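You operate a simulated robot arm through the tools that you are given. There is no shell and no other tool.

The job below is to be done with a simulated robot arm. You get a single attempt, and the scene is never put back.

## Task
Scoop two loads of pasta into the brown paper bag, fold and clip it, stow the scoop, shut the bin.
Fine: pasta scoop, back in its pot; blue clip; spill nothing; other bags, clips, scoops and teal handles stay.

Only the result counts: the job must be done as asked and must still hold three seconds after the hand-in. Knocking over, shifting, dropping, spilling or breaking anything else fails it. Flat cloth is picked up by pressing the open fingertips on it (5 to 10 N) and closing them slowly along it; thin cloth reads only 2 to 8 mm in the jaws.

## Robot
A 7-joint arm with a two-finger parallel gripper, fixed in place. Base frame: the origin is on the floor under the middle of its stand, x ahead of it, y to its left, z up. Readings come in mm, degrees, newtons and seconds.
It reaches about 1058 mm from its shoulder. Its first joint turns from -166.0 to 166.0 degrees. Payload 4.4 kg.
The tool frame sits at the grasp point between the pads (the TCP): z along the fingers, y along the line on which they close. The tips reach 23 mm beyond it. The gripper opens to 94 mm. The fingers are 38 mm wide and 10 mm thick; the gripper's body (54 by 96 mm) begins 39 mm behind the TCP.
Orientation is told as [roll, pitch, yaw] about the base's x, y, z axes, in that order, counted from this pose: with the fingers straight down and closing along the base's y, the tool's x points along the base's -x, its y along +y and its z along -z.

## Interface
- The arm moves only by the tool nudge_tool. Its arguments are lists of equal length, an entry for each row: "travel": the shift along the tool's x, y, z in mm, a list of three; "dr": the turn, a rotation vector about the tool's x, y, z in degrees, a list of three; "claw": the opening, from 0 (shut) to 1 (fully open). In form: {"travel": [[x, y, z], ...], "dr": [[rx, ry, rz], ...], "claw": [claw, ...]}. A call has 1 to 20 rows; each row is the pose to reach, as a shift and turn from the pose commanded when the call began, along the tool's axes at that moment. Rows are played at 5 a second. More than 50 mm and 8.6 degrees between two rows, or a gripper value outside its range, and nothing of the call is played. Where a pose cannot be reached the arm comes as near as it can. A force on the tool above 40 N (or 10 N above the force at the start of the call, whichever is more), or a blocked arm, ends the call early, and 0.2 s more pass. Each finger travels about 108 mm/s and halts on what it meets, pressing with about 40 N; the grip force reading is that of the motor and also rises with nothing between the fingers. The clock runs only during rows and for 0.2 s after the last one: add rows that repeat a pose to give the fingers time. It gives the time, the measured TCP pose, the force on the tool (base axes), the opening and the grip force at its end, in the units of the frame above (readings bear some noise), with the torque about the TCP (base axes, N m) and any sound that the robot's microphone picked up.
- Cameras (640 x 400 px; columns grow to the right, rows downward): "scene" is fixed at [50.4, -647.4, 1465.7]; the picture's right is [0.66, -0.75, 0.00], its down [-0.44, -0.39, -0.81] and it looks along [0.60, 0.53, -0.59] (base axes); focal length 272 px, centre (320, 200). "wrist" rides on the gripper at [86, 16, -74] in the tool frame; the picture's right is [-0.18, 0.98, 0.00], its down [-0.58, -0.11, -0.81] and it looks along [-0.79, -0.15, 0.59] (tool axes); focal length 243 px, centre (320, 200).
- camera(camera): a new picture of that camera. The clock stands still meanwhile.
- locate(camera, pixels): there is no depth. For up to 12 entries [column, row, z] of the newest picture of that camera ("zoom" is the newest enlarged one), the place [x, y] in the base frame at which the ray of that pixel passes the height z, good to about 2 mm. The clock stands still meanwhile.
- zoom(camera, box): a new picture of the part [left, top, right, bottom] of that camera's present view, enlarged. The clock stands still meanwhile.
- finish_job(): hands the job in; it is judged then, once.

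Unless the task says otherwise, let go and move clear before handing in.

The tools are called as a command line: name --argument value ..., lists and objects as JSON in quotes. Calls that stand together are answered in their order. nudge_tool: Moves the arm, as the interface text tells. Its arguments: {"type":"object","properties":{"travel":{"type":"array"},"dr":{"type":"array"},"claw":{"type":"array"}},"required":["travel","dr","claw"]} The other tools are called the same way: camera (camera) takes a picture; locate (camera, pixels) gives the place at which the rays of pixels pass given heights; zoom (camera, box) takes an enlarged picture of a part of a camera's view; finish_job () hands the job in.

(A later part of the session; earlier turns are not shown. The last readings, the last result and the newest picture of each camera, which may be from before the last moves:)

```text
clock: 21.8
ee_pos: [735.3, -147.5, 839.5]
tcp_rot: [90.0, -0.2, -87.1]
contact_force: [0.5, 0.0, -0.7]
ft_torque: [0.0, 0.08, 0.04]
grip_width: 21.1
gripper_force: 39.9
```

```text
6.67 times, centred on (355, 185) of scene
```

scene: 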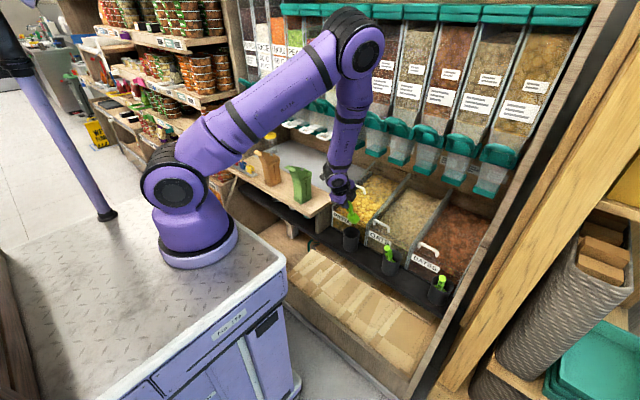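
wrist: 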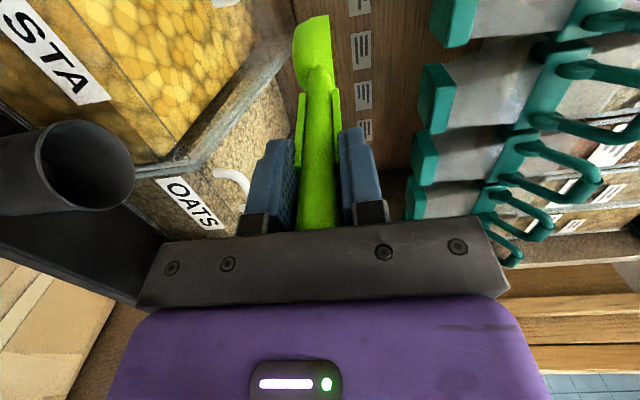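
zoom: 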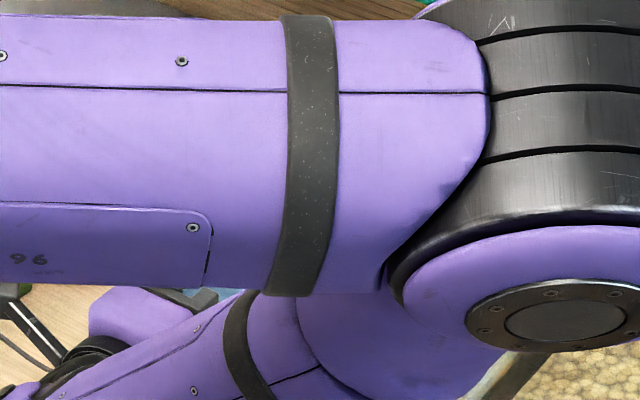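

The scoop is level now; I can't see it from the scene camera (the arm blocks it), and force shows no clear weight. I'll zoom the wrist view and full scene to check for a load.

zoom --camera "wrist" --box '[270, 0, 370, 100]'

camera --camera "scene"

```text
4.00 times, centred on (320, 50) of wrist
```

zoom: 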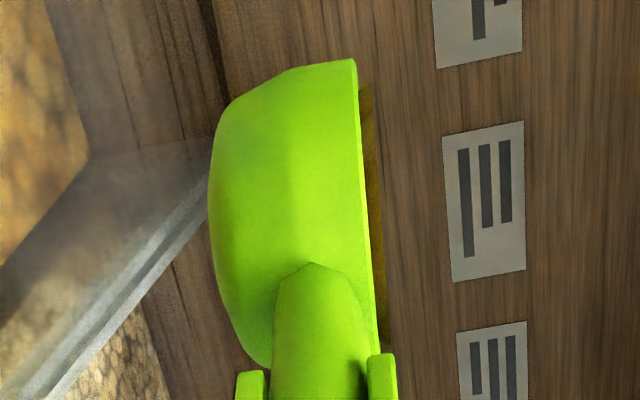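

```text
taken
```

scene: 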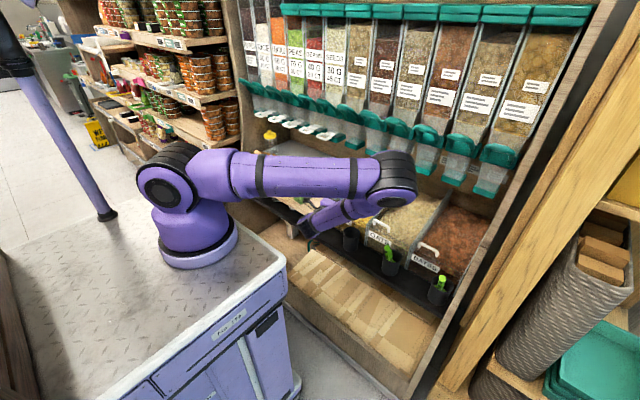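

A thin golden-brown strip shows beyond the rim at (370,150) in the zoom, likely the pasta heap. I'll zoom tighter to confirm.

zoom --camera "wrist" --box '[315, 10, 355, 60]'

zoom --camera "scene" --box '[280, 180, 400, 260]'

```text
8.00 times, centred on (335, 35) of wrist
```

zoom: 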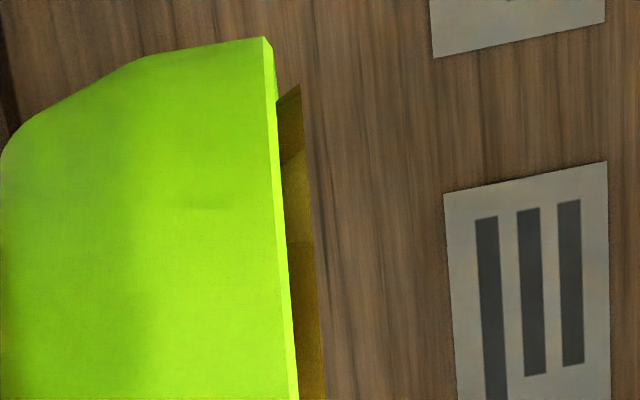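

```text
5.00 times, centred on (340, 220) of scene
```

zoom: 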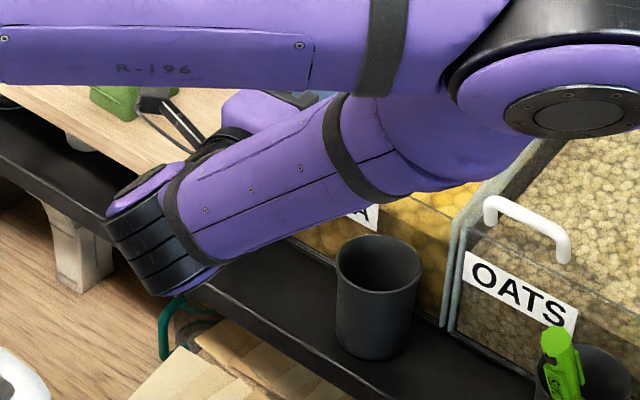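

The zoom shows a golden pasta slab just above the rim, so the scoop is loaded. I'll carry it level: first back and up, slowly.

nudge_tool --travel '[[0.5, 5, -8], [1, 14, -22], [2, 26, -40], [3, 40, -58], [4, 54, -74], [4.5, 68, -86], [5, 82, -94], [5, 95, -95], [5, 105, -95], [5, 112, -95], [5, 115, -95]]' --dr '[[0, 0, 0], [0, 0, 0], [0, 0, 0], [0, 0, 0], [0, 0, 0], [0, 0, 0], [0, 0, 0], [0, 0, 0], [0, 0, 0], [0, 0, 0], [0, 0, 0]]' --claw '[0, 0, 0, 0, 0, 0, 0, 0, 0, 0, 0]'

camera --camera "wrist"

camera --camera "scene"

```text
clock: 24.2
ee_pos: [653.5, -153.7, 940.5]
tcp_rot: [90.1, -0.3, -86.9]
contact_force: [-0.3, 0.1, -1.4]
ft_torque: [-0.01, 0.0, 0.02]
grip_width: 21.3
gripper_force: 39.9
out of reach, approached as far as the arm can: row 8, 9, 10, 11
```

```text
taken
```

wrist: 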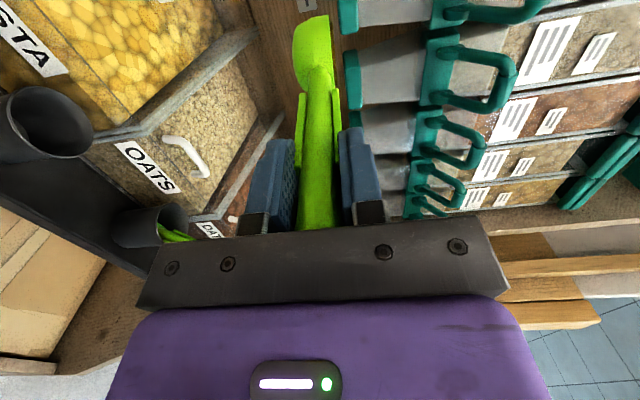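

```text
taken
```

scene: 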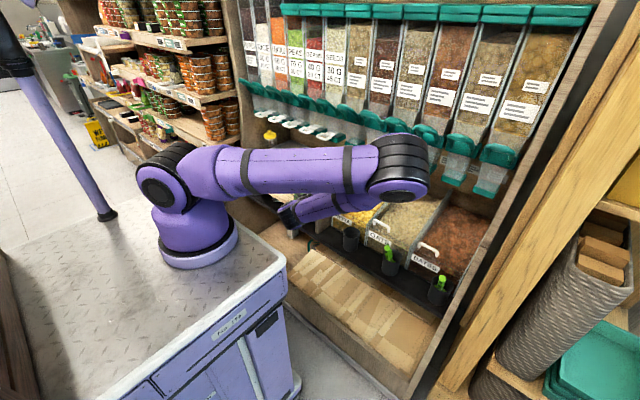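

The load is still steady, but x≈653 at z≈940 is the arm's folded limit with the tool level. I'll come slightly forward/down and travel toward +y (the bag), slowly and level.

nudge_tool --travel '[[2, -18, 22], [8, -20, 25], [20, -20, 26], [38, -20, 27], [60, -20, 28], [84, -20, 29.5], [108, -20, 31], [132, -20, 32], [154, -20, 33], [172, -20, 34], [186, -20, 35], [196, -20, 35.5], [200, -20, 35.6], [200, -20, 35.6]]' --dr '[[0, 0, 0], [0, 0, 0], [0, 0, 0], [0, 0, 0], [0, 0, 0], [0, 0, 0], [0, 0, 0], [0, 0, 0], [0, 0, 0], [0, 0, 0], [0, 0, 0], [0, 0, 0], [0, 0, 0], [0, 0, 0]]' --claw '[0, 0, 0, 0, 0, 0, 0, 0, 0, 0, 0, 0, 0, 0]'

camera --camera "wrist"

camera --camera "scene"

```text
clock: 27.2
ee_pos: [678.1, 48.1, 918.8]
tcp_rot: [89.9, -0.3, -87.1]
contact_force: [0.2, 0.1, -0.6]
ft_torque: [-0.03, 0.05, 0.03]
grip_width: 21.0
gripper_force: 39.8
```

```text
taken
```

wrist: 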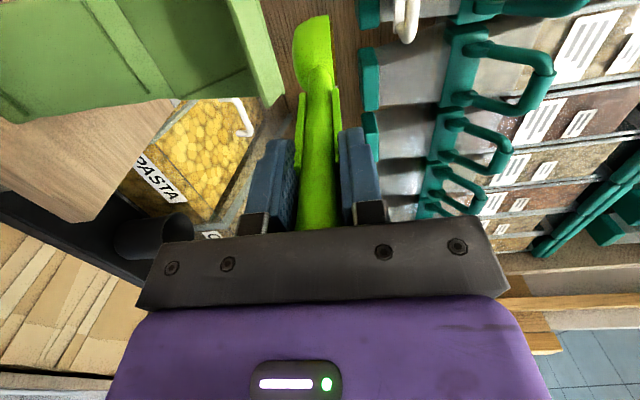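

```text
taken
```

scene: 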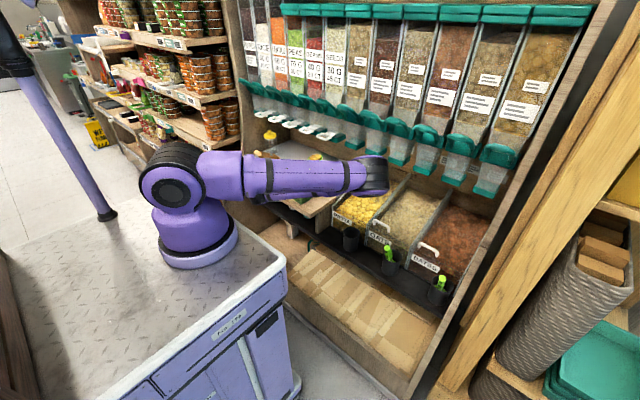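

The measured pose is (678,48,919) and the green bag in the wrist view (up to (285,90)) is close below and ahead, so I must raise the scoop before crossing it. I'll lift ~55 mm while keeping the tip short of the white handles (x≈890, z≈1000).

nudge_tool --travel '[[0, 5, 2], [0, 14, 5], [0, 25, 8], [0, 36, 10], [0, 46, 12], [0, 53, 12], [0, 56, 12], [0, 56, 12]]' --dr '[[0, 0, 0], [0, 0, 0], [0, 0, 0], [0, 0, 0], [0, 0, 0], [0, 0, 0], [0, 0, 0], [0, 0, 0]]' --claw '[0, 0, 0, 0, 0, 0, 0, 0]'

camera --camera "wrist"

camera --camera "scene"

```text
clock: 29.0
ee_pos: [689.0, 50.2, 974.2]
tcp_rot: [90.0, -0.3, -86.9]
contact_force: [-0.5, 0.4, -0.5]
ft_torque: [0.0, 0.03, -0.01]
grip_width: 21.7
gripper_force: 39.8
```

```text
taken
```

wrist: 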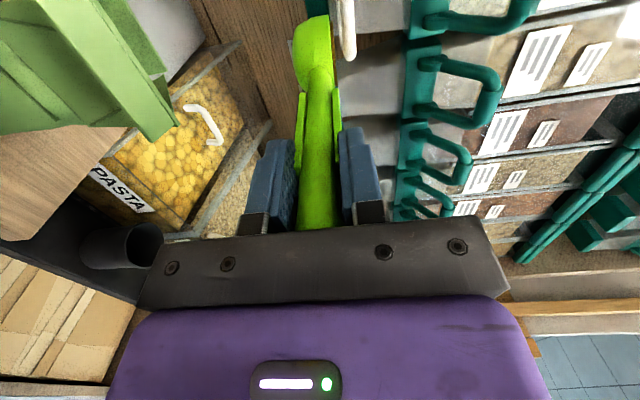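

```text
taken
```

scene: 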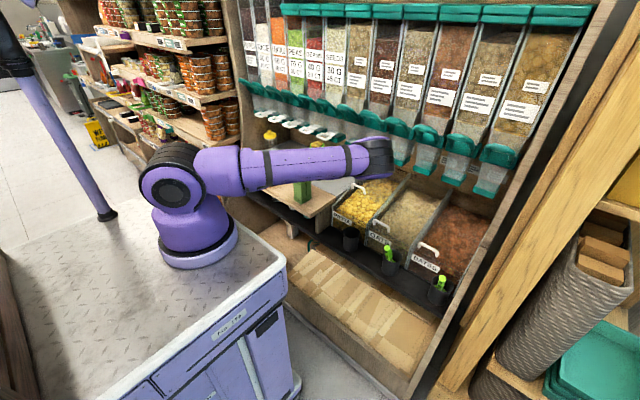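

At (689,50,974) the bowl passes below the white handle and above the green bag. I need a proper view of the brown bag's mouth before pouring, so I'll yaw the level scoop slowly toward +y while drawing back, which points the wrist camera at the bag.

nudge_tool --travel '[[1, 1, -4], [3, 2, -10], [6, 3, -18], [9, 4, -26], [12, 5, -34], [15, 6, -42], [18, 7, -50], [21, 8, -58], [24, 9, -65], [27, 10, -71], [29, 11, -76], [31, 11, -80], [33, 11, -83], [34, 11, -85], [34.5, 11, -86], [34.8, 11, -87], [34.8, 11, -87.2], [34.8, 11, -87.2]]' --dr '[[0, 1, 0], [0, 3.5, 0], [0, 7, 0], [0, 11, 0], [0, 15.5, 0], [0, 20, 0], [0, 25, 0], [0, 30, 0], [0, 35, 0], [0, 40, 0], [0, 45, 0], [0, 50, 0], [0, 55, 0], [0, 59.5, 0], [0, 63, 0], [0, 65.5, 0], [0, 67, 0], [0, 67, 0]]' --claw '[0, 0, 0, 0, 0, 0, 0, 0, 0, 0, 0, 0, 0, 0, 0, 0, 0, 0]'

camera --camera "wrist"

camera --camera "scene"

```text
clock: 32.8
ee_pos: [601.2, 79.6, 985.1]
tcp_rot: [89.7, 0.0, -19.9]
contact_force: [-0.7, 0.3, -0.5]
ft_torque: [-0.09, 0.04, -0.02]
grip_width: 21.2
gripper_force: 40.4
out of reach, approached as far as the arm can: row 3, 4, 5, 6, 7, 8, 9, 10, 11, 12, 13
```

```text
taken
```

wrist: 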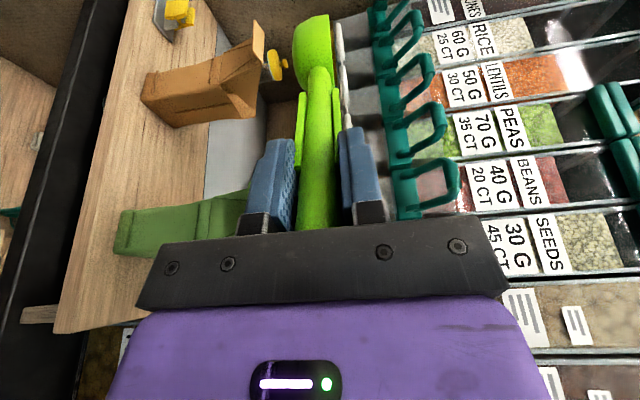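

```text
taken
```

scene: 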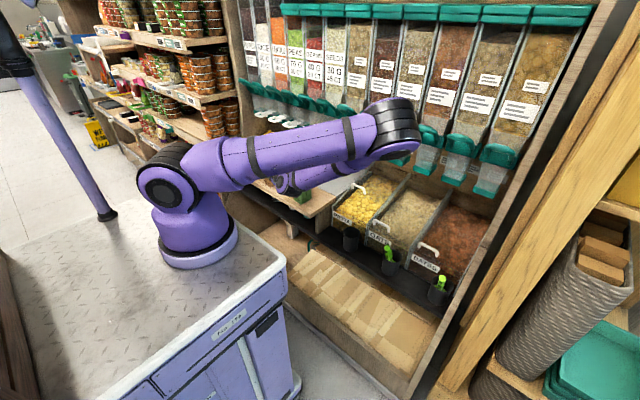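

Now the wrist camera sees the brown bag side-on (base near (145,95), mouth near (255,65)). I'll zoom in on the mouth and on the bowl.

zoom --camera "wrist" --box '[130, 0, 290, 140]'

zoom --camera "wrist" --box '[280, 0, 360, 100]'

locate --camera "wrist" --pixels '[[141, 85, 703], [165, 127, 703], [170, 75, 703], [265, 30, 880], [265, 60, 880], [253, 118, 880], [248, 45, 880], [265, 30, 910], [265, 60, 910], [253, 118, 900]]'

```text
2.86 times, centred on (210, 70) of wrist
```

zoom: 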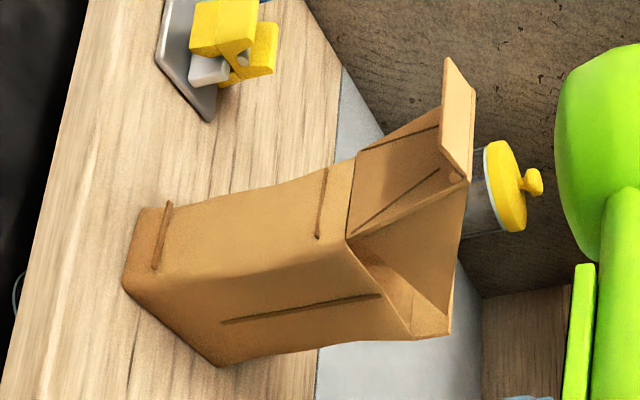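

```text
4.00 times, centred on (320, 50) of wrist
```

zoom: 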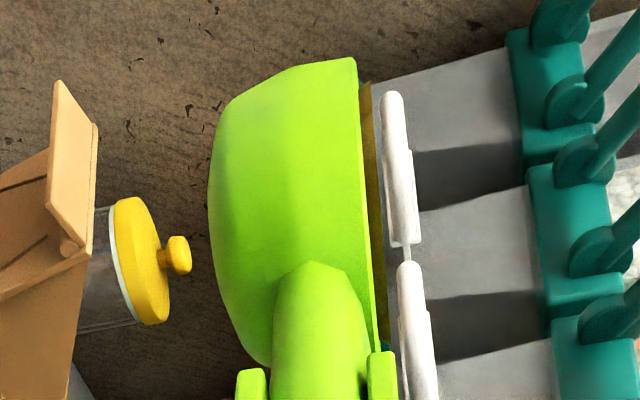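

```text
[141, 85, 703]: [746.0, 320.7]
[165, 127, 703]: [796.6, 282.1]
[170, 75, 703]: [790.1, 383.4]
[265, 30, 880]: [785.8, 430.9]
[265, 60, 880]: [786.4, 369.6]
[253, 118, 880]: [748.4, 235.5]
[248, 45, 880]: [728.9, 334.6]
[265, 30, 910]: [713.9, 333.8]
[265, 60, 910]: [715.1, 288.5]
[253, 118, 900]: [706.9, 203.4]
```

The load is intact (golden strip still above the rim). The bag's front panel with a lip leans toward the robot and the mouth opens upward at around (420,250) in the zoom; I'll locate its corners at several heights.

locate --camera "wrist" --pixels '[[141.75, 99.75, 703], [173.3, 127.75, 703], [150.5, 71.75, 703], [254.5, 21, 900], [254.5, 21, 920], [264.3, 31, 900], [262.5, 63, 900], [262.5, 63, 880], [254.5, 117.3, 860], [254.5, 117.3, 880], [242.6, 118.3, 860], [220.5, 84, 840]]'

zoom --camera "wrist" --box '[210, 10, 280, 130]'

```text
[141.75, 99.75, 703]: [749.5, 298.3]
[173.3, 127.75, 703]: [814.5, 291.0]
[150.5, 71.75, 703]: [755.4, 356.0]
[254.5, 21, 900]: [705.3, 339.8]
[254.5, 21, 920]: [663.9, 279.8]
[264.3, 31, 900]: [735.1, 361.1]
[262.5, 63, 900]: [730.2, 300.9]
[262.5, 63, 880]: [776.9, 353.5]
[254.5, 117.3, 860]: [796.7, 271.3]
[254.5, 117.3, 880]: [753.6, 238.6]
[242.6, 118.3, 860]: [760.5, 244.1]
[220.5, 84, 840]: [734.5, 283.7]
```

```text
3.33 times, centred on (245, 70) of wrist
```

zoom: 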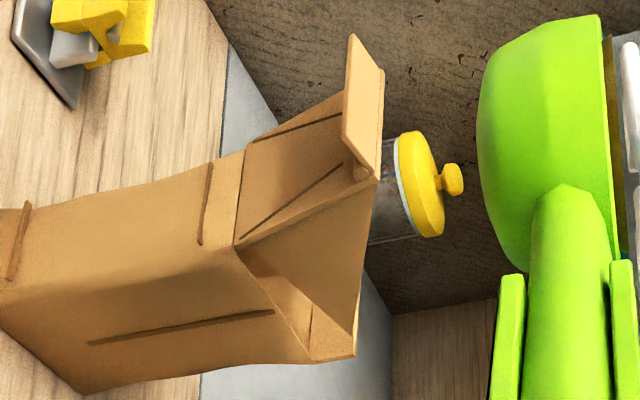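

The bag base is about 65×60 mm centred near (785,324), rim about z≈850, with the front lip up to z≈905 at x≈705–735. I'll carry the level scoop around at z≈965 to face +x with its tip above the bag mouth, staying clear of the white handles (x≥885).

nudge_tool --travel '[[-8, -2, 10], [-21, -6, 27], [-35.9, -10, 44.9], [-44, -13, 62], [-52, -16, 79], [-59.9, -18, 96.1], [-57, -19, 112], [-51, -20, 128], [-44.7, -20, 143.7], [-36, -20, 159], [-27, -20, 173], [-16.5, -20, 186.7], [-4, -20, 198], [8, -20, 207], [20.6, -20, 215.8], [34, -20, 223.5], [48, -20, 231], [57, -20, 236], [60.4, -20, 237.5], [60.4, -20, 237.5]]' --dr '[[0, -3.5, 0], [0, -9, 0], [0, -15, 0], [0, -19.5, 0], [0, -24, 0], [0, -28, 0], [0, -32, 0], [0, -36, 0], [0, -40, 0], [0, -44, 0], [0, -48, 0], [0, -52, 0], [0, -55.5, 0], [0, -59, 0], [0, -62, 0], [0, -65, 0], [0, -68, 0], [0, -69.5, 0], [0, -70, 0], [0, -70, 0]]' --claw '[0, 0, 0, 0, 0, 0, 0, 0, 0, 0, 0, 0, 0, 0, 0, 0, 0, 0, 0, 0]'

camera --camera "wrist"

camera --camera "scene"

```text
clock: 37.0
ee_pos: [671.8, 322.8, 962.3]
tcp_rot: [90.1, -0.3, -89.7]
contact_force: [-0.6, -0.2, -0.1]
ft_torque: [0.01, 0.05, -0.02]
grip_width: 21.2
gripper_force: 40.1
out of reach, approached as far as the arm can: row 17, 18, 19, 20
```

```text
taken
```

wrist: 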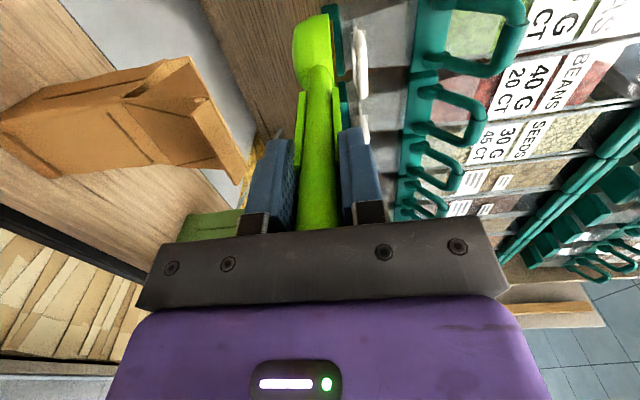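

```text
taken
```

scene: 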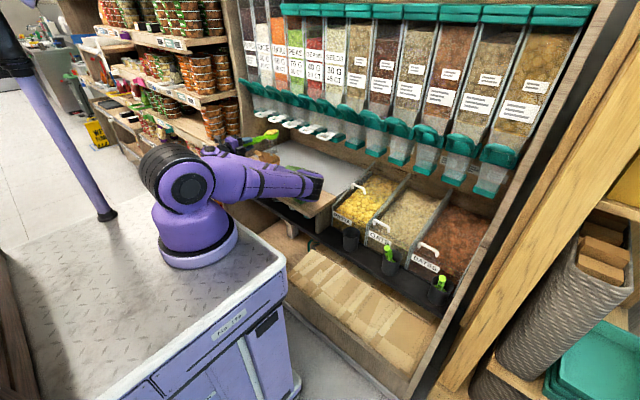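

The scoop is now visible in the scene at (265,135), near the brown bag, and the wrist view shows the bag from its +y side. I'll zoom both.

zoom --camera "scene" --box '[225, 115, 305, 175]'

zoom --camera "wrist" --box '[90, 30, 300, 200]'

locate --camera "wrist" --pixels '[[190, 57, 850], [190, 57, 870], [243, 165, 900], [243, 165, 910], [205, 98, 850], [205, 98, 870], [190, 57, 890], [243, 165, 890]]'

```text
6.67 times, centred on (265, 145) of scene
```

zoom: 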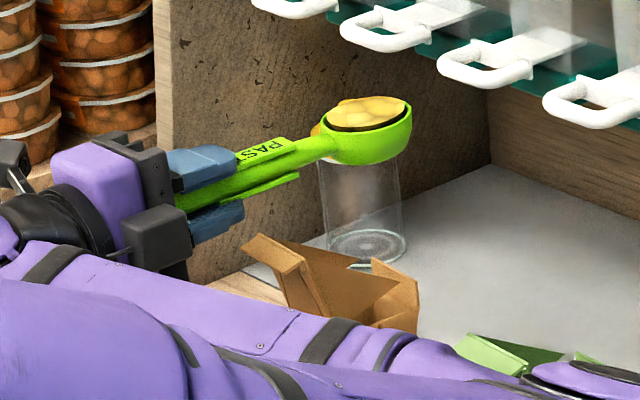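

```text
2.35 times, centred on (195, 115) of wrist
```

zoom: 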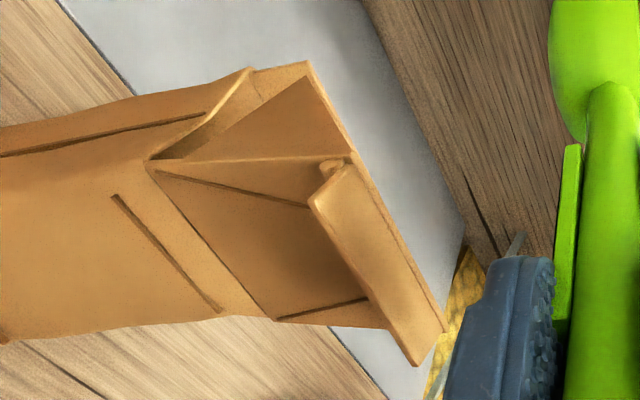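

```text
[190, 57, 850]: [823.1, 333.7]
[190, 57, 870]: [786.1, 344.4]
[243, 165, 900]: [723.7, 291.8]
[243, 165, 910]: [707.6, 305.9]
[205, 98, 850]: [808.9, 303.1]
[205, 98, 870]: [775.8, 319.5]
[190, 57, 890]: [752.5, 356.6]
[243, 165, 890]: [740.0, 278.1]
```

The scoop is heaped and level, right above the bag; the mouth spans about x 745–812, y 290–348 at z≈850. I'll start pitching gently to ~24° while drawing the tip back over the mouth, and check that the arm can reach.

nudge_tool --travel '[[-0.5, 3, -2], [-1, 6, -5], [-1.5, 10, -9], [-2, 13, -13], [-2.5, 16, -20], [-3, 19, -25], [-3, 20, -27], [-3, 20, -27]]' --dr '[[3, 0, 0], [7, 0, 0], [11, 0, 0], [14, 0, 0], [18, 0, 0], [21, 0, 0], [23, 0, 0], [23, 0, 0]]' --claw '[0, 0, 0, 0, 0, 0, 0, 0]'

zoom --camera "scene" --box '[225, 115, 305, 175]'

camera --camera "wrist"

```text
clock: 38.8
ee_pos: [691.7, 317.6, 964.8]
tcp_rot: [72.1, 0.0, -89.4]
contact_force: [-0.1, 0.1, -0.2]
ft_torque: [0.0, 0.09, -0.02]
grip_width: 21.6
gripper_force: 39.9
out of reach, approached as far as the arm can: row 1, 2, 3, 4, 5, 6, 7, 8
```

```text
6.67 times, centred on (265, 145) of scene
```

zoom: 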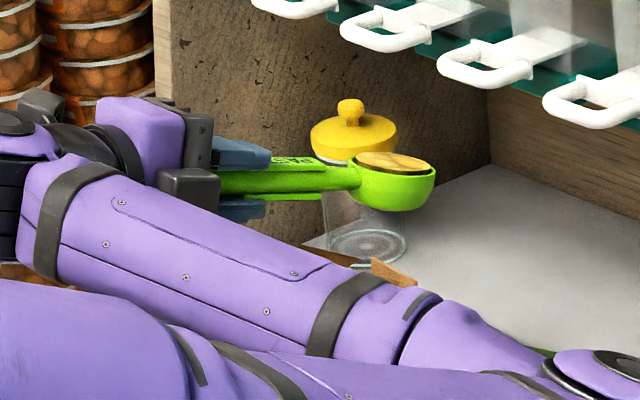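

```text
taken
```

wrist: 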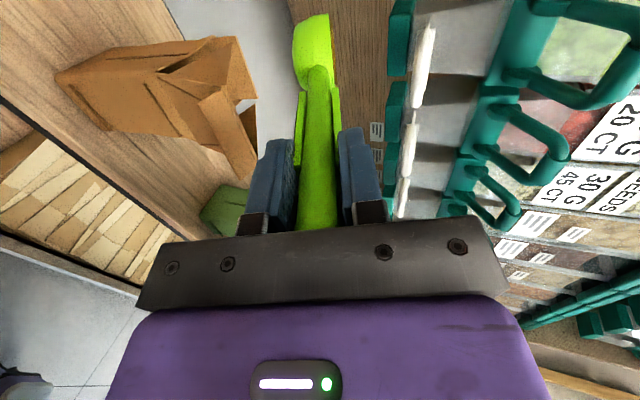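

The arm is at a wrist-angle limit with the scoop heading straight +x this far to the left (stuck at θ≈18°). I'll yaw the scoop ~18° toward the arm's radial direction while keeping this shallow tilt and the tip above the mouth.

nudge_tool --travel '[[-5, 0, -2], [-13, 0, -6], [-22, -0.5, -10], [-31, -0.8, -14], [-39, -1, -17.5], [-44, -1.1, -19.8], [-45.6, -1.1, -20.3], [-45.6, -1.1, -20.3]]' --dr '[[0, 1.9, -0.6], [0, 4.8, -1.5], [0, 8, -2.6], [0, 11.4, -3.7], [0, 14.3, -4.6], [0, 16.3, -5.3], [0, 17.1, -5.56], [0, 17.1, -5.56]]' --claw '[0, 0, 0, 0, 0, 0, 0, 0]'

zoom --camera "scene" --box '[225, 115, 305, 175]'

camera --camera "wrist"

```text
clock: 40.6
ee_pos: [672.3, 272.4, 971.0]
tcp_rot: [72.1, 0.0, -71.3]
contact_force: [-0.2, -0.3, -0.3]
ft_torque: [-0.02, 0.06, -0.06]
grip_width: 21.4
gripper_force: 40.1
```

```text
6.67 times, centred on (265, 145) of scene
```

zoom: 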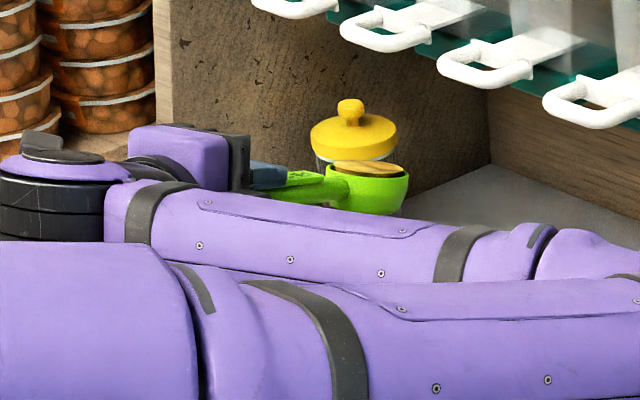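

```text
taken
```

wrist: 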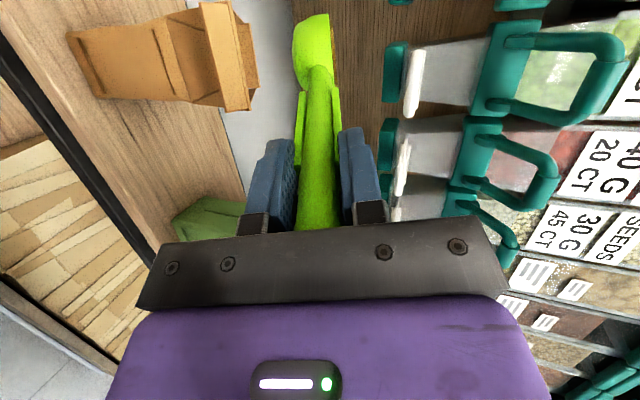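

Reached exactly now (heading ~19°, θ=18°), load intact. I'll pitch to ~26° with the tip drawn back to x≈805 and verify reach before pouring.

nudge_tool --travel '[[1.5, 1.5, -4.5], [3, 3, -9], [4.5, 4.6, -13.2], [4.5, 4.6, -13.2]]' --dr '[[2.6, 0, 0], [5.3, 0, 0], [8, 0, 0], [8, 0, 0]]' --claw '[0, 0, 0, 0]'

camera --camera "wrist"

camera --camera "scene"

```text
clock: 41.6
ee_pos: [659.8, 273.2, 980.8]
tcp_rot: [64.1, -0.1, -71.3]
contact_force: [-0.2, 0.1, -0.8]
ft_torque: [-0.03, 0.03, 0.0]
grip_width: 21.5
gripper_force: 40.2
```

```text
taken
```

wrist: 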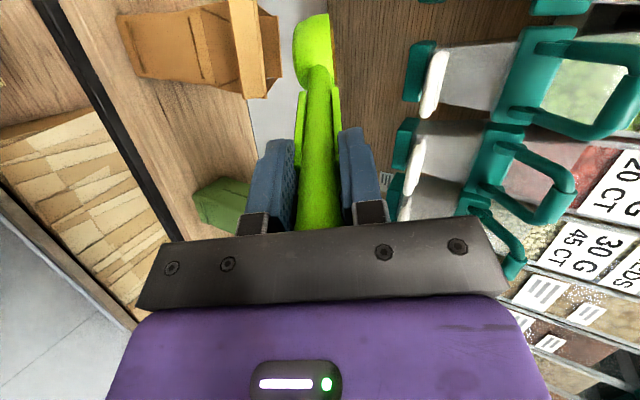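

```text
taken
```

scene: 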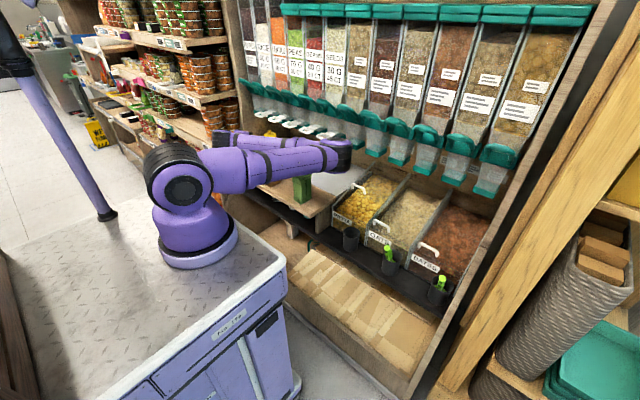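

Reached precisely with the tip over the mouth. I'll zoom the wrist view to check that the bowl lines up with the bag before tipping.

zoom --camera "wrist" --box '[190, 0, 360, 110]'

locate --camera "wrist" --pixels '[[262, 12, 850], [278, 15, 850], [281, 75, 850], [265, 97, 850], [245, 95, 900], [228, 0, 900], [262, 12, 890], [264, 95, 890]]'

```text
3.64 times, centred on (275, 55) of wrist
```

zoom: 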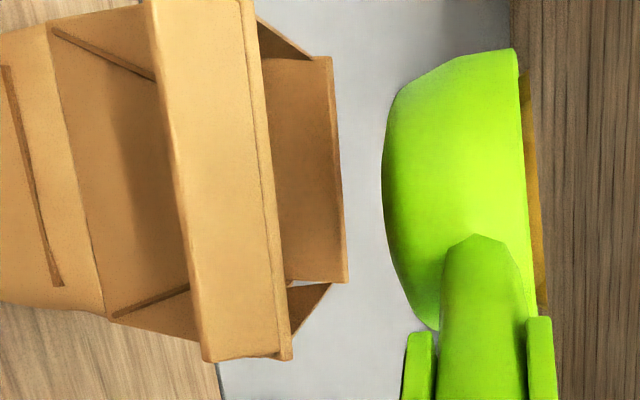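

```text
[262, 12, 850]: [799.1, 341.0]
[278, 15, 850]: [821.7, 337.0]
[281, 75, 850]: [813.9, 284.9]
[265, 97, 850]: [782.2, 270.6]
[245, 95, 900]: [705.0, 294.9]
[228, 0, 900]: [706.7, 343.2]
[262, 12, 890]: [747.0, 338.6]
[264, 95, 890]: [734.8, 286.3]
```

The view confirms the lip in front and the back rim at x≈817, so the mouth centre is about (783,315). I'll now pour: pitch from 26° to 72° keeping the bowl tip over the mouth centre.

nudge_tool --travel '[[-1.2, 4, -0.2], [-2.4, 7.9, -0.3], [-2.1, 14.3, 1.8], [-1.8, 20.8, 4], [-1.1, 27.5, 8], [-0.5, 34.2, 12.1], [0, 41, 18], [0.5, 47.6, 23.8], [0.8, 54.5, 31], [1.1, 61.5, 38.3], [1.4, 71.4, 50.9], [1.4, 71.4, 50.9], [1.4, 71.4, 50.9]]' --dr '[[4, 0, 0], [8, 0, 0], [12, 0, 0], [16, 0, 0], [20, 0, 0], [24, 0, 0], [28, 0, 0], [32, 0, 0], [36, 0, 0], [40, 0, 0], [46, 0, 0], [46, 0, 0], [46, 0, 0]]' --claw '[0, 0, 0, 0, 0, 0, 0, 0, 0, 0, 0, 0, 0]'

camera --camera "wrist"

zoom --camera "scene" --box '[225, 115, 325, 215]'

```text
clock: 44.4
ee_pos: [731.7, 299.5, 1020.0]
tcp_rot: [18.1, -0.2, -71.3]
contact_force: [-0.8, 0.4, -1.0]
ft_torque: [-0.03, 0.02, -0.02]
grip_width: 21.4
gripper_force: 39.8
```

```text
taken
```

wrist: 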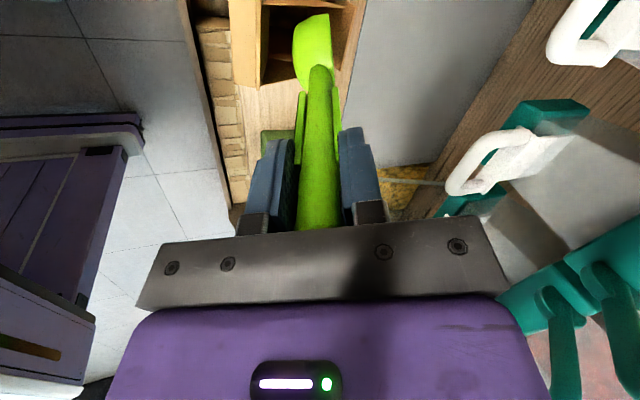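

```text
4.00 times, centred on (275, 165) of scene
```

zoom: 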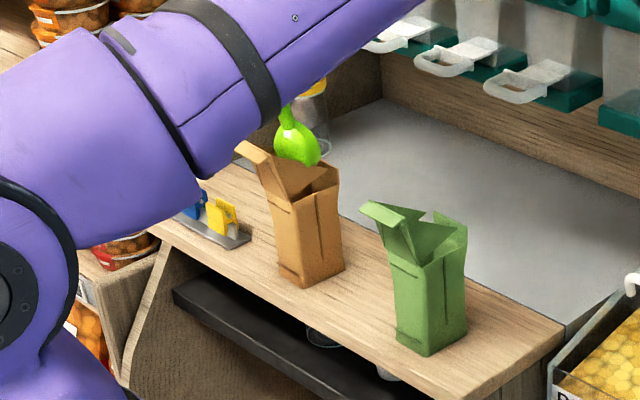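

The bowl hangs into the bag's mouth with nothing visible on the counter. I'll zoom to see whether the bowl still holds pasta.

zoom --camera "wrist" --box '[230, 0, 370, 100]'

zoom --camera "scene" --box '[250, 135, 300, 175]'

```text
4.00 times, centred on (300, 50) of wrist
```

zoom: 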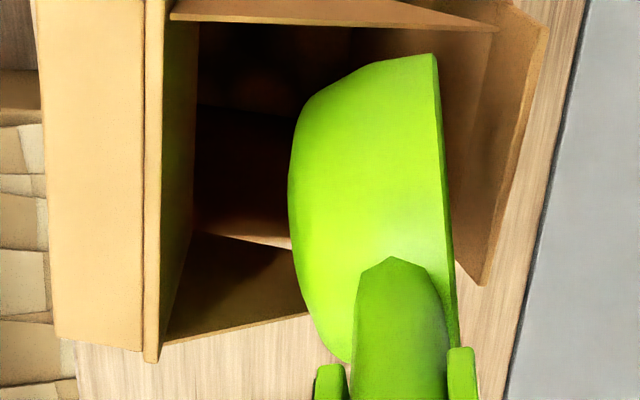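

```text
10.00 times, centred on (275, 155) of scene
```

zoom: 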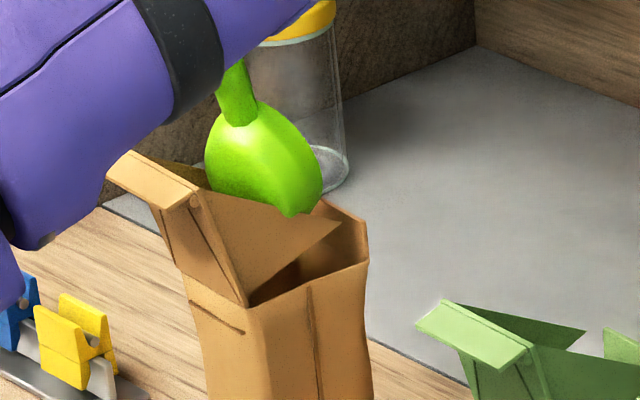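

No pasta strip remains at the rim, so the load has poured. To make sure nothing is left, I'll roll the scoop about its axis so the bowl inverts over the mouth and faces the scene camera.

nudge_tool --travel '[[0, 0, 0], [0, 0, 0], [0, 0, 0], [0, 0, 0], [0, 0, 0], [0, 0, 0], [0, 0, 0], [0, 0, 0], [0, 0, 0], [0, 0, 0], [0, 0, 0], [0, 0, 0], [0, 0, 0], [0, 0, 0], [0, 0, 0], [0, 0, 0], [0, 0, 0], [0, 0, 0]]' --dr '[[0, 0, -8], [0, 0, -16], [0, 0, -24], [0, 0, -32], [0, 0, -40], [0, 0, -48], [0, 0, -56], [0, 0, -64], [0, 0, -72], [0, 0, -80], [0, 0, -88], [0, 0, -96], [0, 0, -104], [0, 0, -112], [0, 0, -120], [0, 0, -128], [0, 0, -136], [0, 0, -136]]' --claw '[0, 0, 0, 0, 0, 0, 0, 0, 0, 0, 0, 0, 0, 0, 0, 0, 0, 0]'

camera --camera "wrist"

zoom --camera "scene" --box '[250, 125, 300, 175]'

```text
clock: 48.2
ee_pos: [732.3, 298.4, 1021.1]
tcp_rot: [-13.3, -12.3, 66.3]
contact_force: [-0.8, -0.1, 0.0]
ft_torque: [0.0, -0.01, 0.03]
grip_width: 21.4
gripper_force: 39.7
```

```text
taken
```

wrist: 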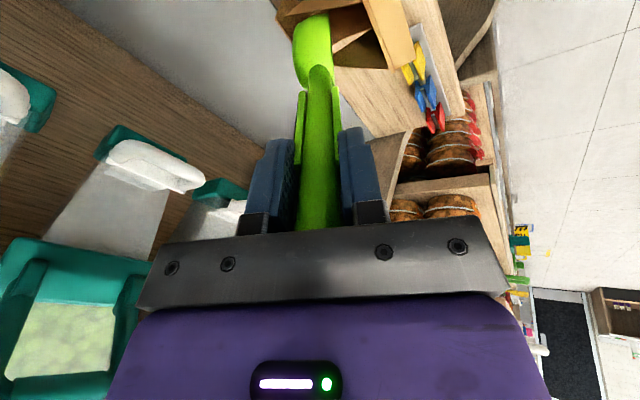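

```text
8.00 times, centred on (275, 150) of scene
```

zoom: 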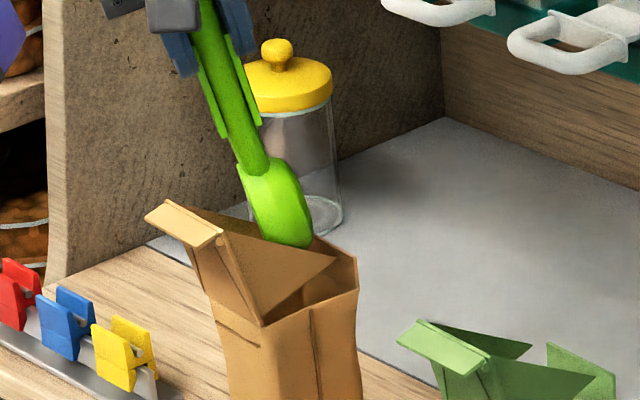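

The bowl is rolled over; nothing spilled on the counter. I'll zoom into the bag mouth and bowl from the wrist.

zoom --camera "wrist" --box '[260, 0, 420, 110]'

zoom --camera "scene" --box '[260, 140, 300, 165]'

```text
3.64 times, centred on (340, 55) of wrist
```

zoom: 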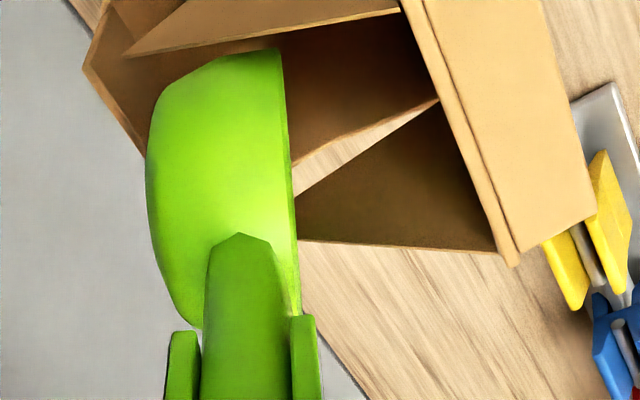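

```text
16.00 times, centred on (280, 152) of scene
```

zoom: 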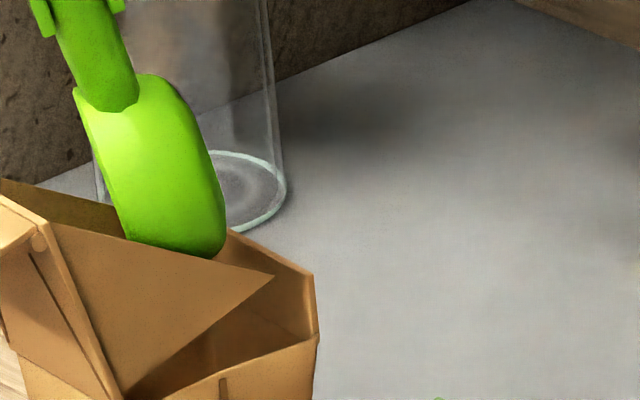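

Empty and clean. I'll lift straight up ~85 mm and roll the scoop back to its original orientation.

nudge_tool --travel '[[-4, -4, -18], [-8, -8.5, -36], [-12, -12.5, -54], [-15, -15.5, -67], [-18.2, -18.9, -80.8], [-18.2, -18.9, -80.8], [-18.2, -18.9, -80.8], [-18.2, -18.9, -80.8], [-18.2, -18.9, -80.8], [-18.2, -18.9, -80.8], [-18.2, -18.9, -80.8], [-18.2, -18.9, -80.8], [-18.2, -18.9, -80.8], [-18.2, -18.9, -80.8], [-18.2, -18.9, -80.8], [-18.2, -18.9, -80.8], [-18.2, -18.9, -80.8], [-18.2, -18.9, -80.8], [-18.2, -18.9, -80.8]]' --dr '[[0, 0, 0], [0, 0, 0], [0, 0, 8], [0, 0, 16], [0, 0, 24], [0, 0, 32], [0, 0, 40.5], [0, 0, 49], [0, 0, 57.5], [0, 0, 66], [0, 0, 74.5], [0, 0, 83], [0, 0, 91.5], [0, 0, 100], [0, 0, 108.5], [0, 0, 117], [0, 0, 125.5], [0, 0, 132], [0, 0, 136]]' --claw '[0, 0, 0, 0, 0, 0, 0, 0, 0, 0, 0, 0, 0, 0, 0, 0, 0, 0, 0]'

camera --camera "wrist"

zoom --camera "scene" --box '[225, 115, 325, 215]'

```text
clock: 52.2
ee_pos: [733.0, 298.3, 1104.9]
tcp_rot: [18.1, -0.1, -71.4]
contact_force: [-0.2, 0.3, -0.8]
ft_torque: [0.0, 0.02, 0.01]
grip_width: 21.2
gripper_force: 40.3
```

```text
taken
```

wrist: 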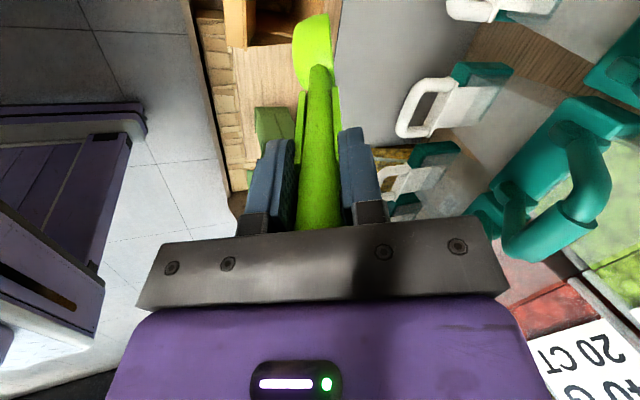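

```text
4.00 times, centred on (275, 165) of scene
```

zoom: 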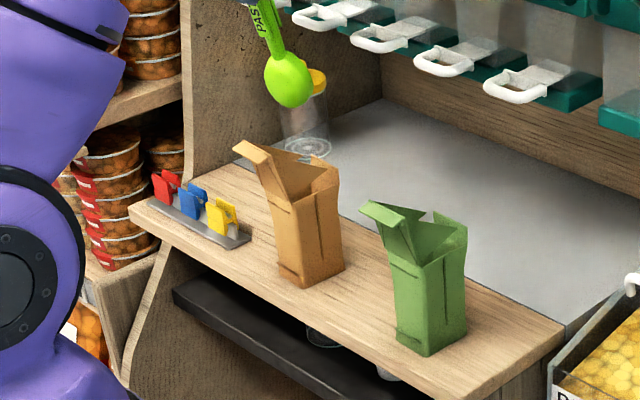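

The counter is clean and the bag undisturbed. I'll peek into the bag from this height, then head back for the second scoop.

zoom --camera "wrist" --box '[210, 0, 340, 80]'

zoom --camera "scene" --box '[255, 145, 295, 195]'

```text
4.92 times, centred on (275, 40) of wrist
```

zoom: 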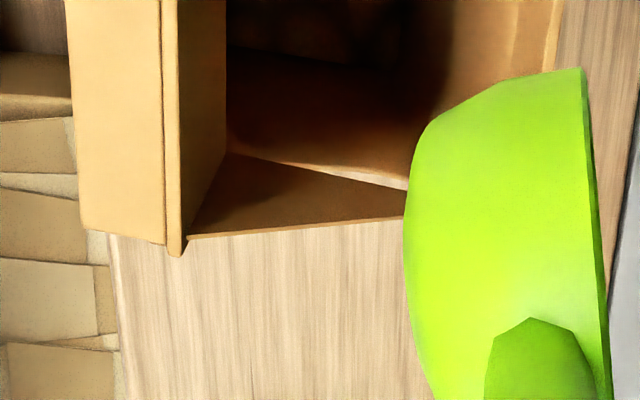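

```text
8.00 times, centred on (275, 170) of scene
```

zoom: 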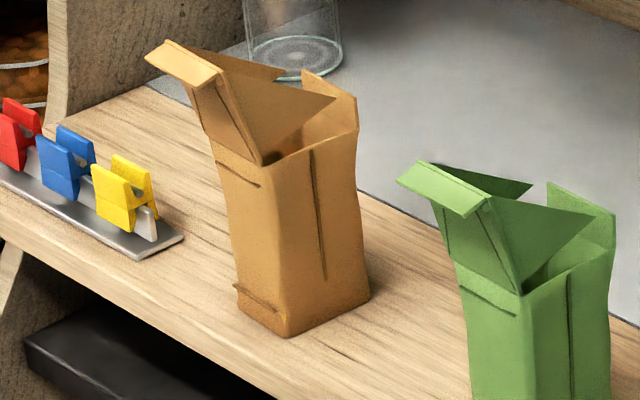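

The bag interior is too dark to see, but its surroundings are clean, and I now have a clear view of the bag's flap and the clips. I'll return with the empty scoop toward the pasta bin at safe height.

nudge_tool --travel '[[6, -30, -10], [12.6, -59.2, -19.3], [-10, -67, -20], [-45, -79, -21.5], [-85, -93, -23], [-125, -106, -25], [-165, -120, -27], [-205, -133, -29], [-245, -147, -31], [-285, -160, -33], [-325, -174, -35], [-362, -187, -37], [-390, -196, -38.5], [-404, -200.8, -39.1], [-404, -200.8, -39.1]]' --dr '[[0, 0, 0], [0, 0, 0], [0, 0, 0], [0, 0, 0], [0, 0, 0], [0, 0, 0], [0, 0, 0], [0, 0, 0], [0, 0, 0], [0, 0, 0], [0, 0, 0], [0, 0, 0], [0, 0, 0], [0, 0, 0], [0, 0, 0]]' --claw '[0, 0, 0, 0, 0, 0, 0, 0, 0, 0, 0, 0, 0, 0, 0]'

camera --camera "wrist"

camera --camera "scene"

```text
clock: 55.4
ee_pos: [670.0, -147.9, 1080.9]
tcp_rot: [18.1, -0.2, -71.3]
contact_force: [0.1, -0.3, -1.0]
ft_torque: [0.0, 0.03, 0.01]
grip_width: 21.4
gripper_force: 40.5
```

```text
taken
```

wrist: 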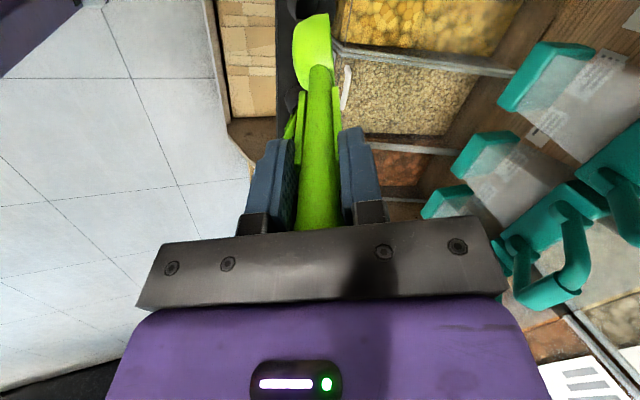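

```text
taken
```

scene: 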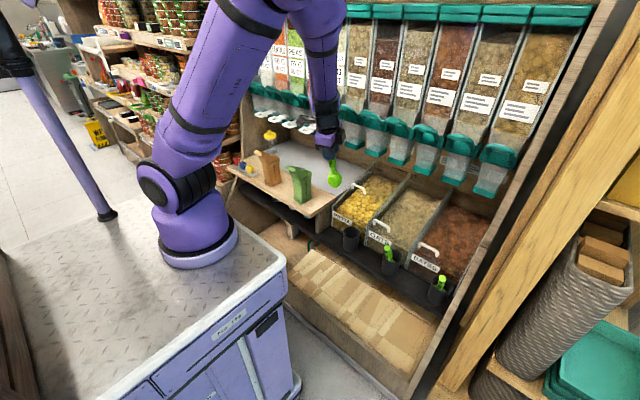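

Elbow-up now, with the scoop clear of the dispensers. I'll rotate back to the scooping orientation and bring the tip over the opening as before.

nudge_tool --travel '[[-3, -3, 31], [-6, -6, 62], [-9, -9, 93], [-11.5, -11, 123.7], [-18, 2, 152], [-25, 14, 180], [-32, 26, 206], [-39, 39, 232], [-44.5, 49.7, 252.7], [-44.5, 49.7, 252.7]]' --dr '[[-2.25, -1.5, 3.6], [-4.5, -3, 7.3], [-6.75, -4.5, 10.9], [-9, -6, 14.55], [-9, -6, 14.55], [-9, -6, 14.55], [-9, -6, 14.55], [-9, -6, 14.55], [-9, -6, 14.55], [-9, -6, 14.55]]' --claw '[0, 0, 0, 0, 0, 0, 0, 0, 0, 0]'

camera --camera "wrist"

zoom --camera "scene" --box '[320, 155, 410, 225]'

```text
clock: 57.6
ee_pos: [803.1, -151.3, 857.2]
tcp_rot: [27.2, -0.1, -87.0]
contact_force: [-1.2, -0.7, 0.5]
ft_torque: [0.0, 0.04, -0.01]
grip_width: 21.4
gripper_force: 39.7
```

```text
taken
```

wrist: 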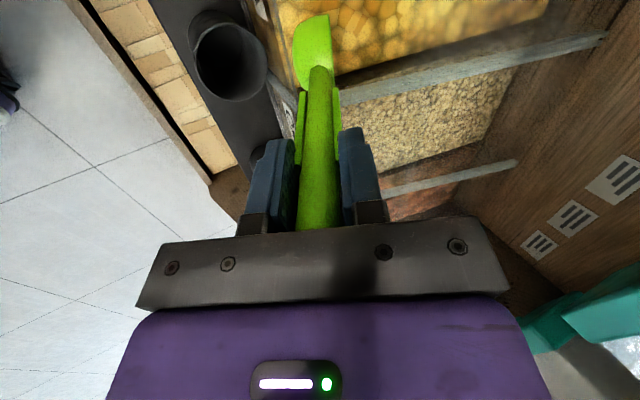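

```text
5.71 times, centred on (365, 190) of scene
```

zoom: 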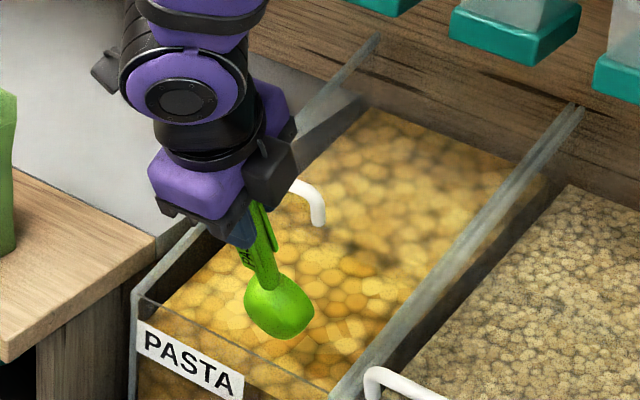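

Back in the same entry pose with the bin area clean. I'll repeat the plunge, then the same sweep-and-lift.

nudge_tool --travel '[[0, 0, 19], [0, 0, 38], [0, 0, 57], [0, 0, 76], [0, 0, 95], [0, 0, 95]]' --dr '[[0, 0, 0], [0, 0, 0], [0, 0, 0], [0, 0, 0], [0, 0, 0], [0, 0, 0]]' --claw '[0, 0, 0, 0, 0, 0]'

nudge_tool --travel '[[0.3, -17.4, 21.4], [0.7, -28.6, 29.2], [1.0, -34, 24], [1.4, -39.1, 18.6], [1.8, -44.6, 14.4], [2.2, -50, 10.1], [2.5, -54.6, 5.1], [2.9, -59.2, 0.1], [3.2, -64.5, -5.7], [3.6, -69.7, -11.6], [4.1, -74.5, -19], [4.5, -79.2, -26.2], [4.9, -81, -37], [5.2, -82.8, -48.4], [5.5, -82.3, -61], [5.7, -81.6, -73.7], [5.9, -75, -92], [6, -67.9, -111.6], [6, -67.9, -111.6]]' --dr '[[-8, 0, 0], [-16, 0, 0], [-20, 0, 0], [-24, 0, 0], [-28, 0, 0], [-32, 0, 0], [-36, 0, 0], [-40, 0, 0], [-44, 0, 0], [-48, 0, 0], [-51.5, 0, 0], [-55, 0, 0], [-57, 0, 0], [-59, 0, 0], [-61, 0, 0], [-63, 0, 0], [-63, 0, 0], [-63, 0, 0], [-63, 0, 0]]' --claw '[0, 0, 0, 0, 0, 0, 0, 0, 0, 0, 0, 0, 0, 0, 0, 0, 0, 0, 0]'

camera --camera "wrist"

zoom --camera "wrist" --box '[270, 0, 370, 100]'

camera --camera "scene"

```text
clock: 59.0
ee_pos: [845.8, -148.7, 772.0]
tcp_rot: [27.2, -0.1, -87.1]
contact_force: [0.0, 0.2, -0.9]
ft_torque: [-0.02, 0.01, -0.02]
grip_width: 21.4
gripper_force: 39.4
```

```text
clock: 63.0
ee_pos: [735.0, -148.5, 841.4]
tcp_rot: [90.1, -0.1, -87.1]
contact_force: [0.1, -0.1, -1.2]
ft_torque: [0.04, 0.11, -0.01]
grip_width: 21.2
gripper_force: 40.2
```

```text
taken
```

wrist: 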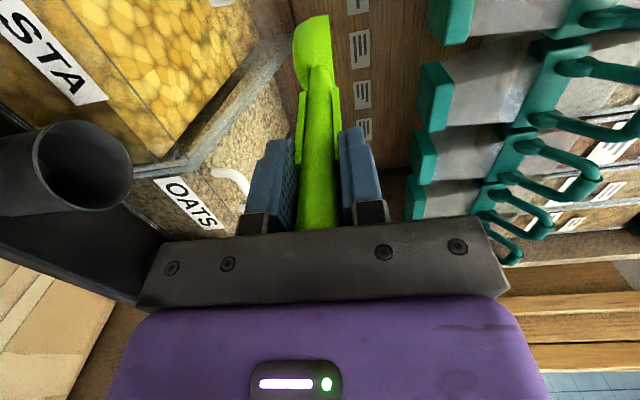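

```text
4.00 times, centred on (320, 50) of wrist
```

zoom: 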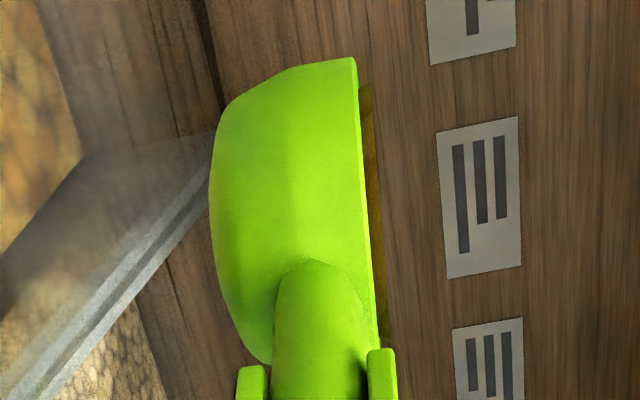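

```text
taken
```

scene: 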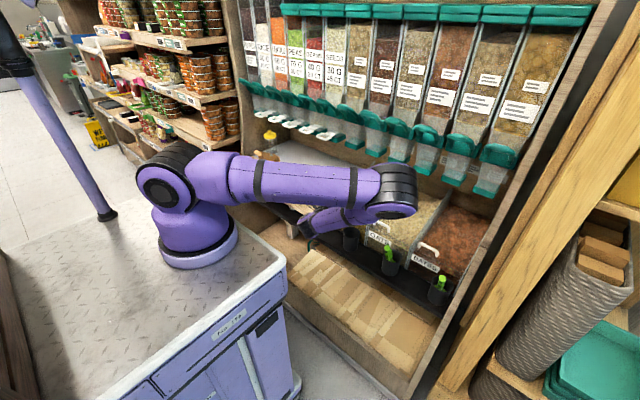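

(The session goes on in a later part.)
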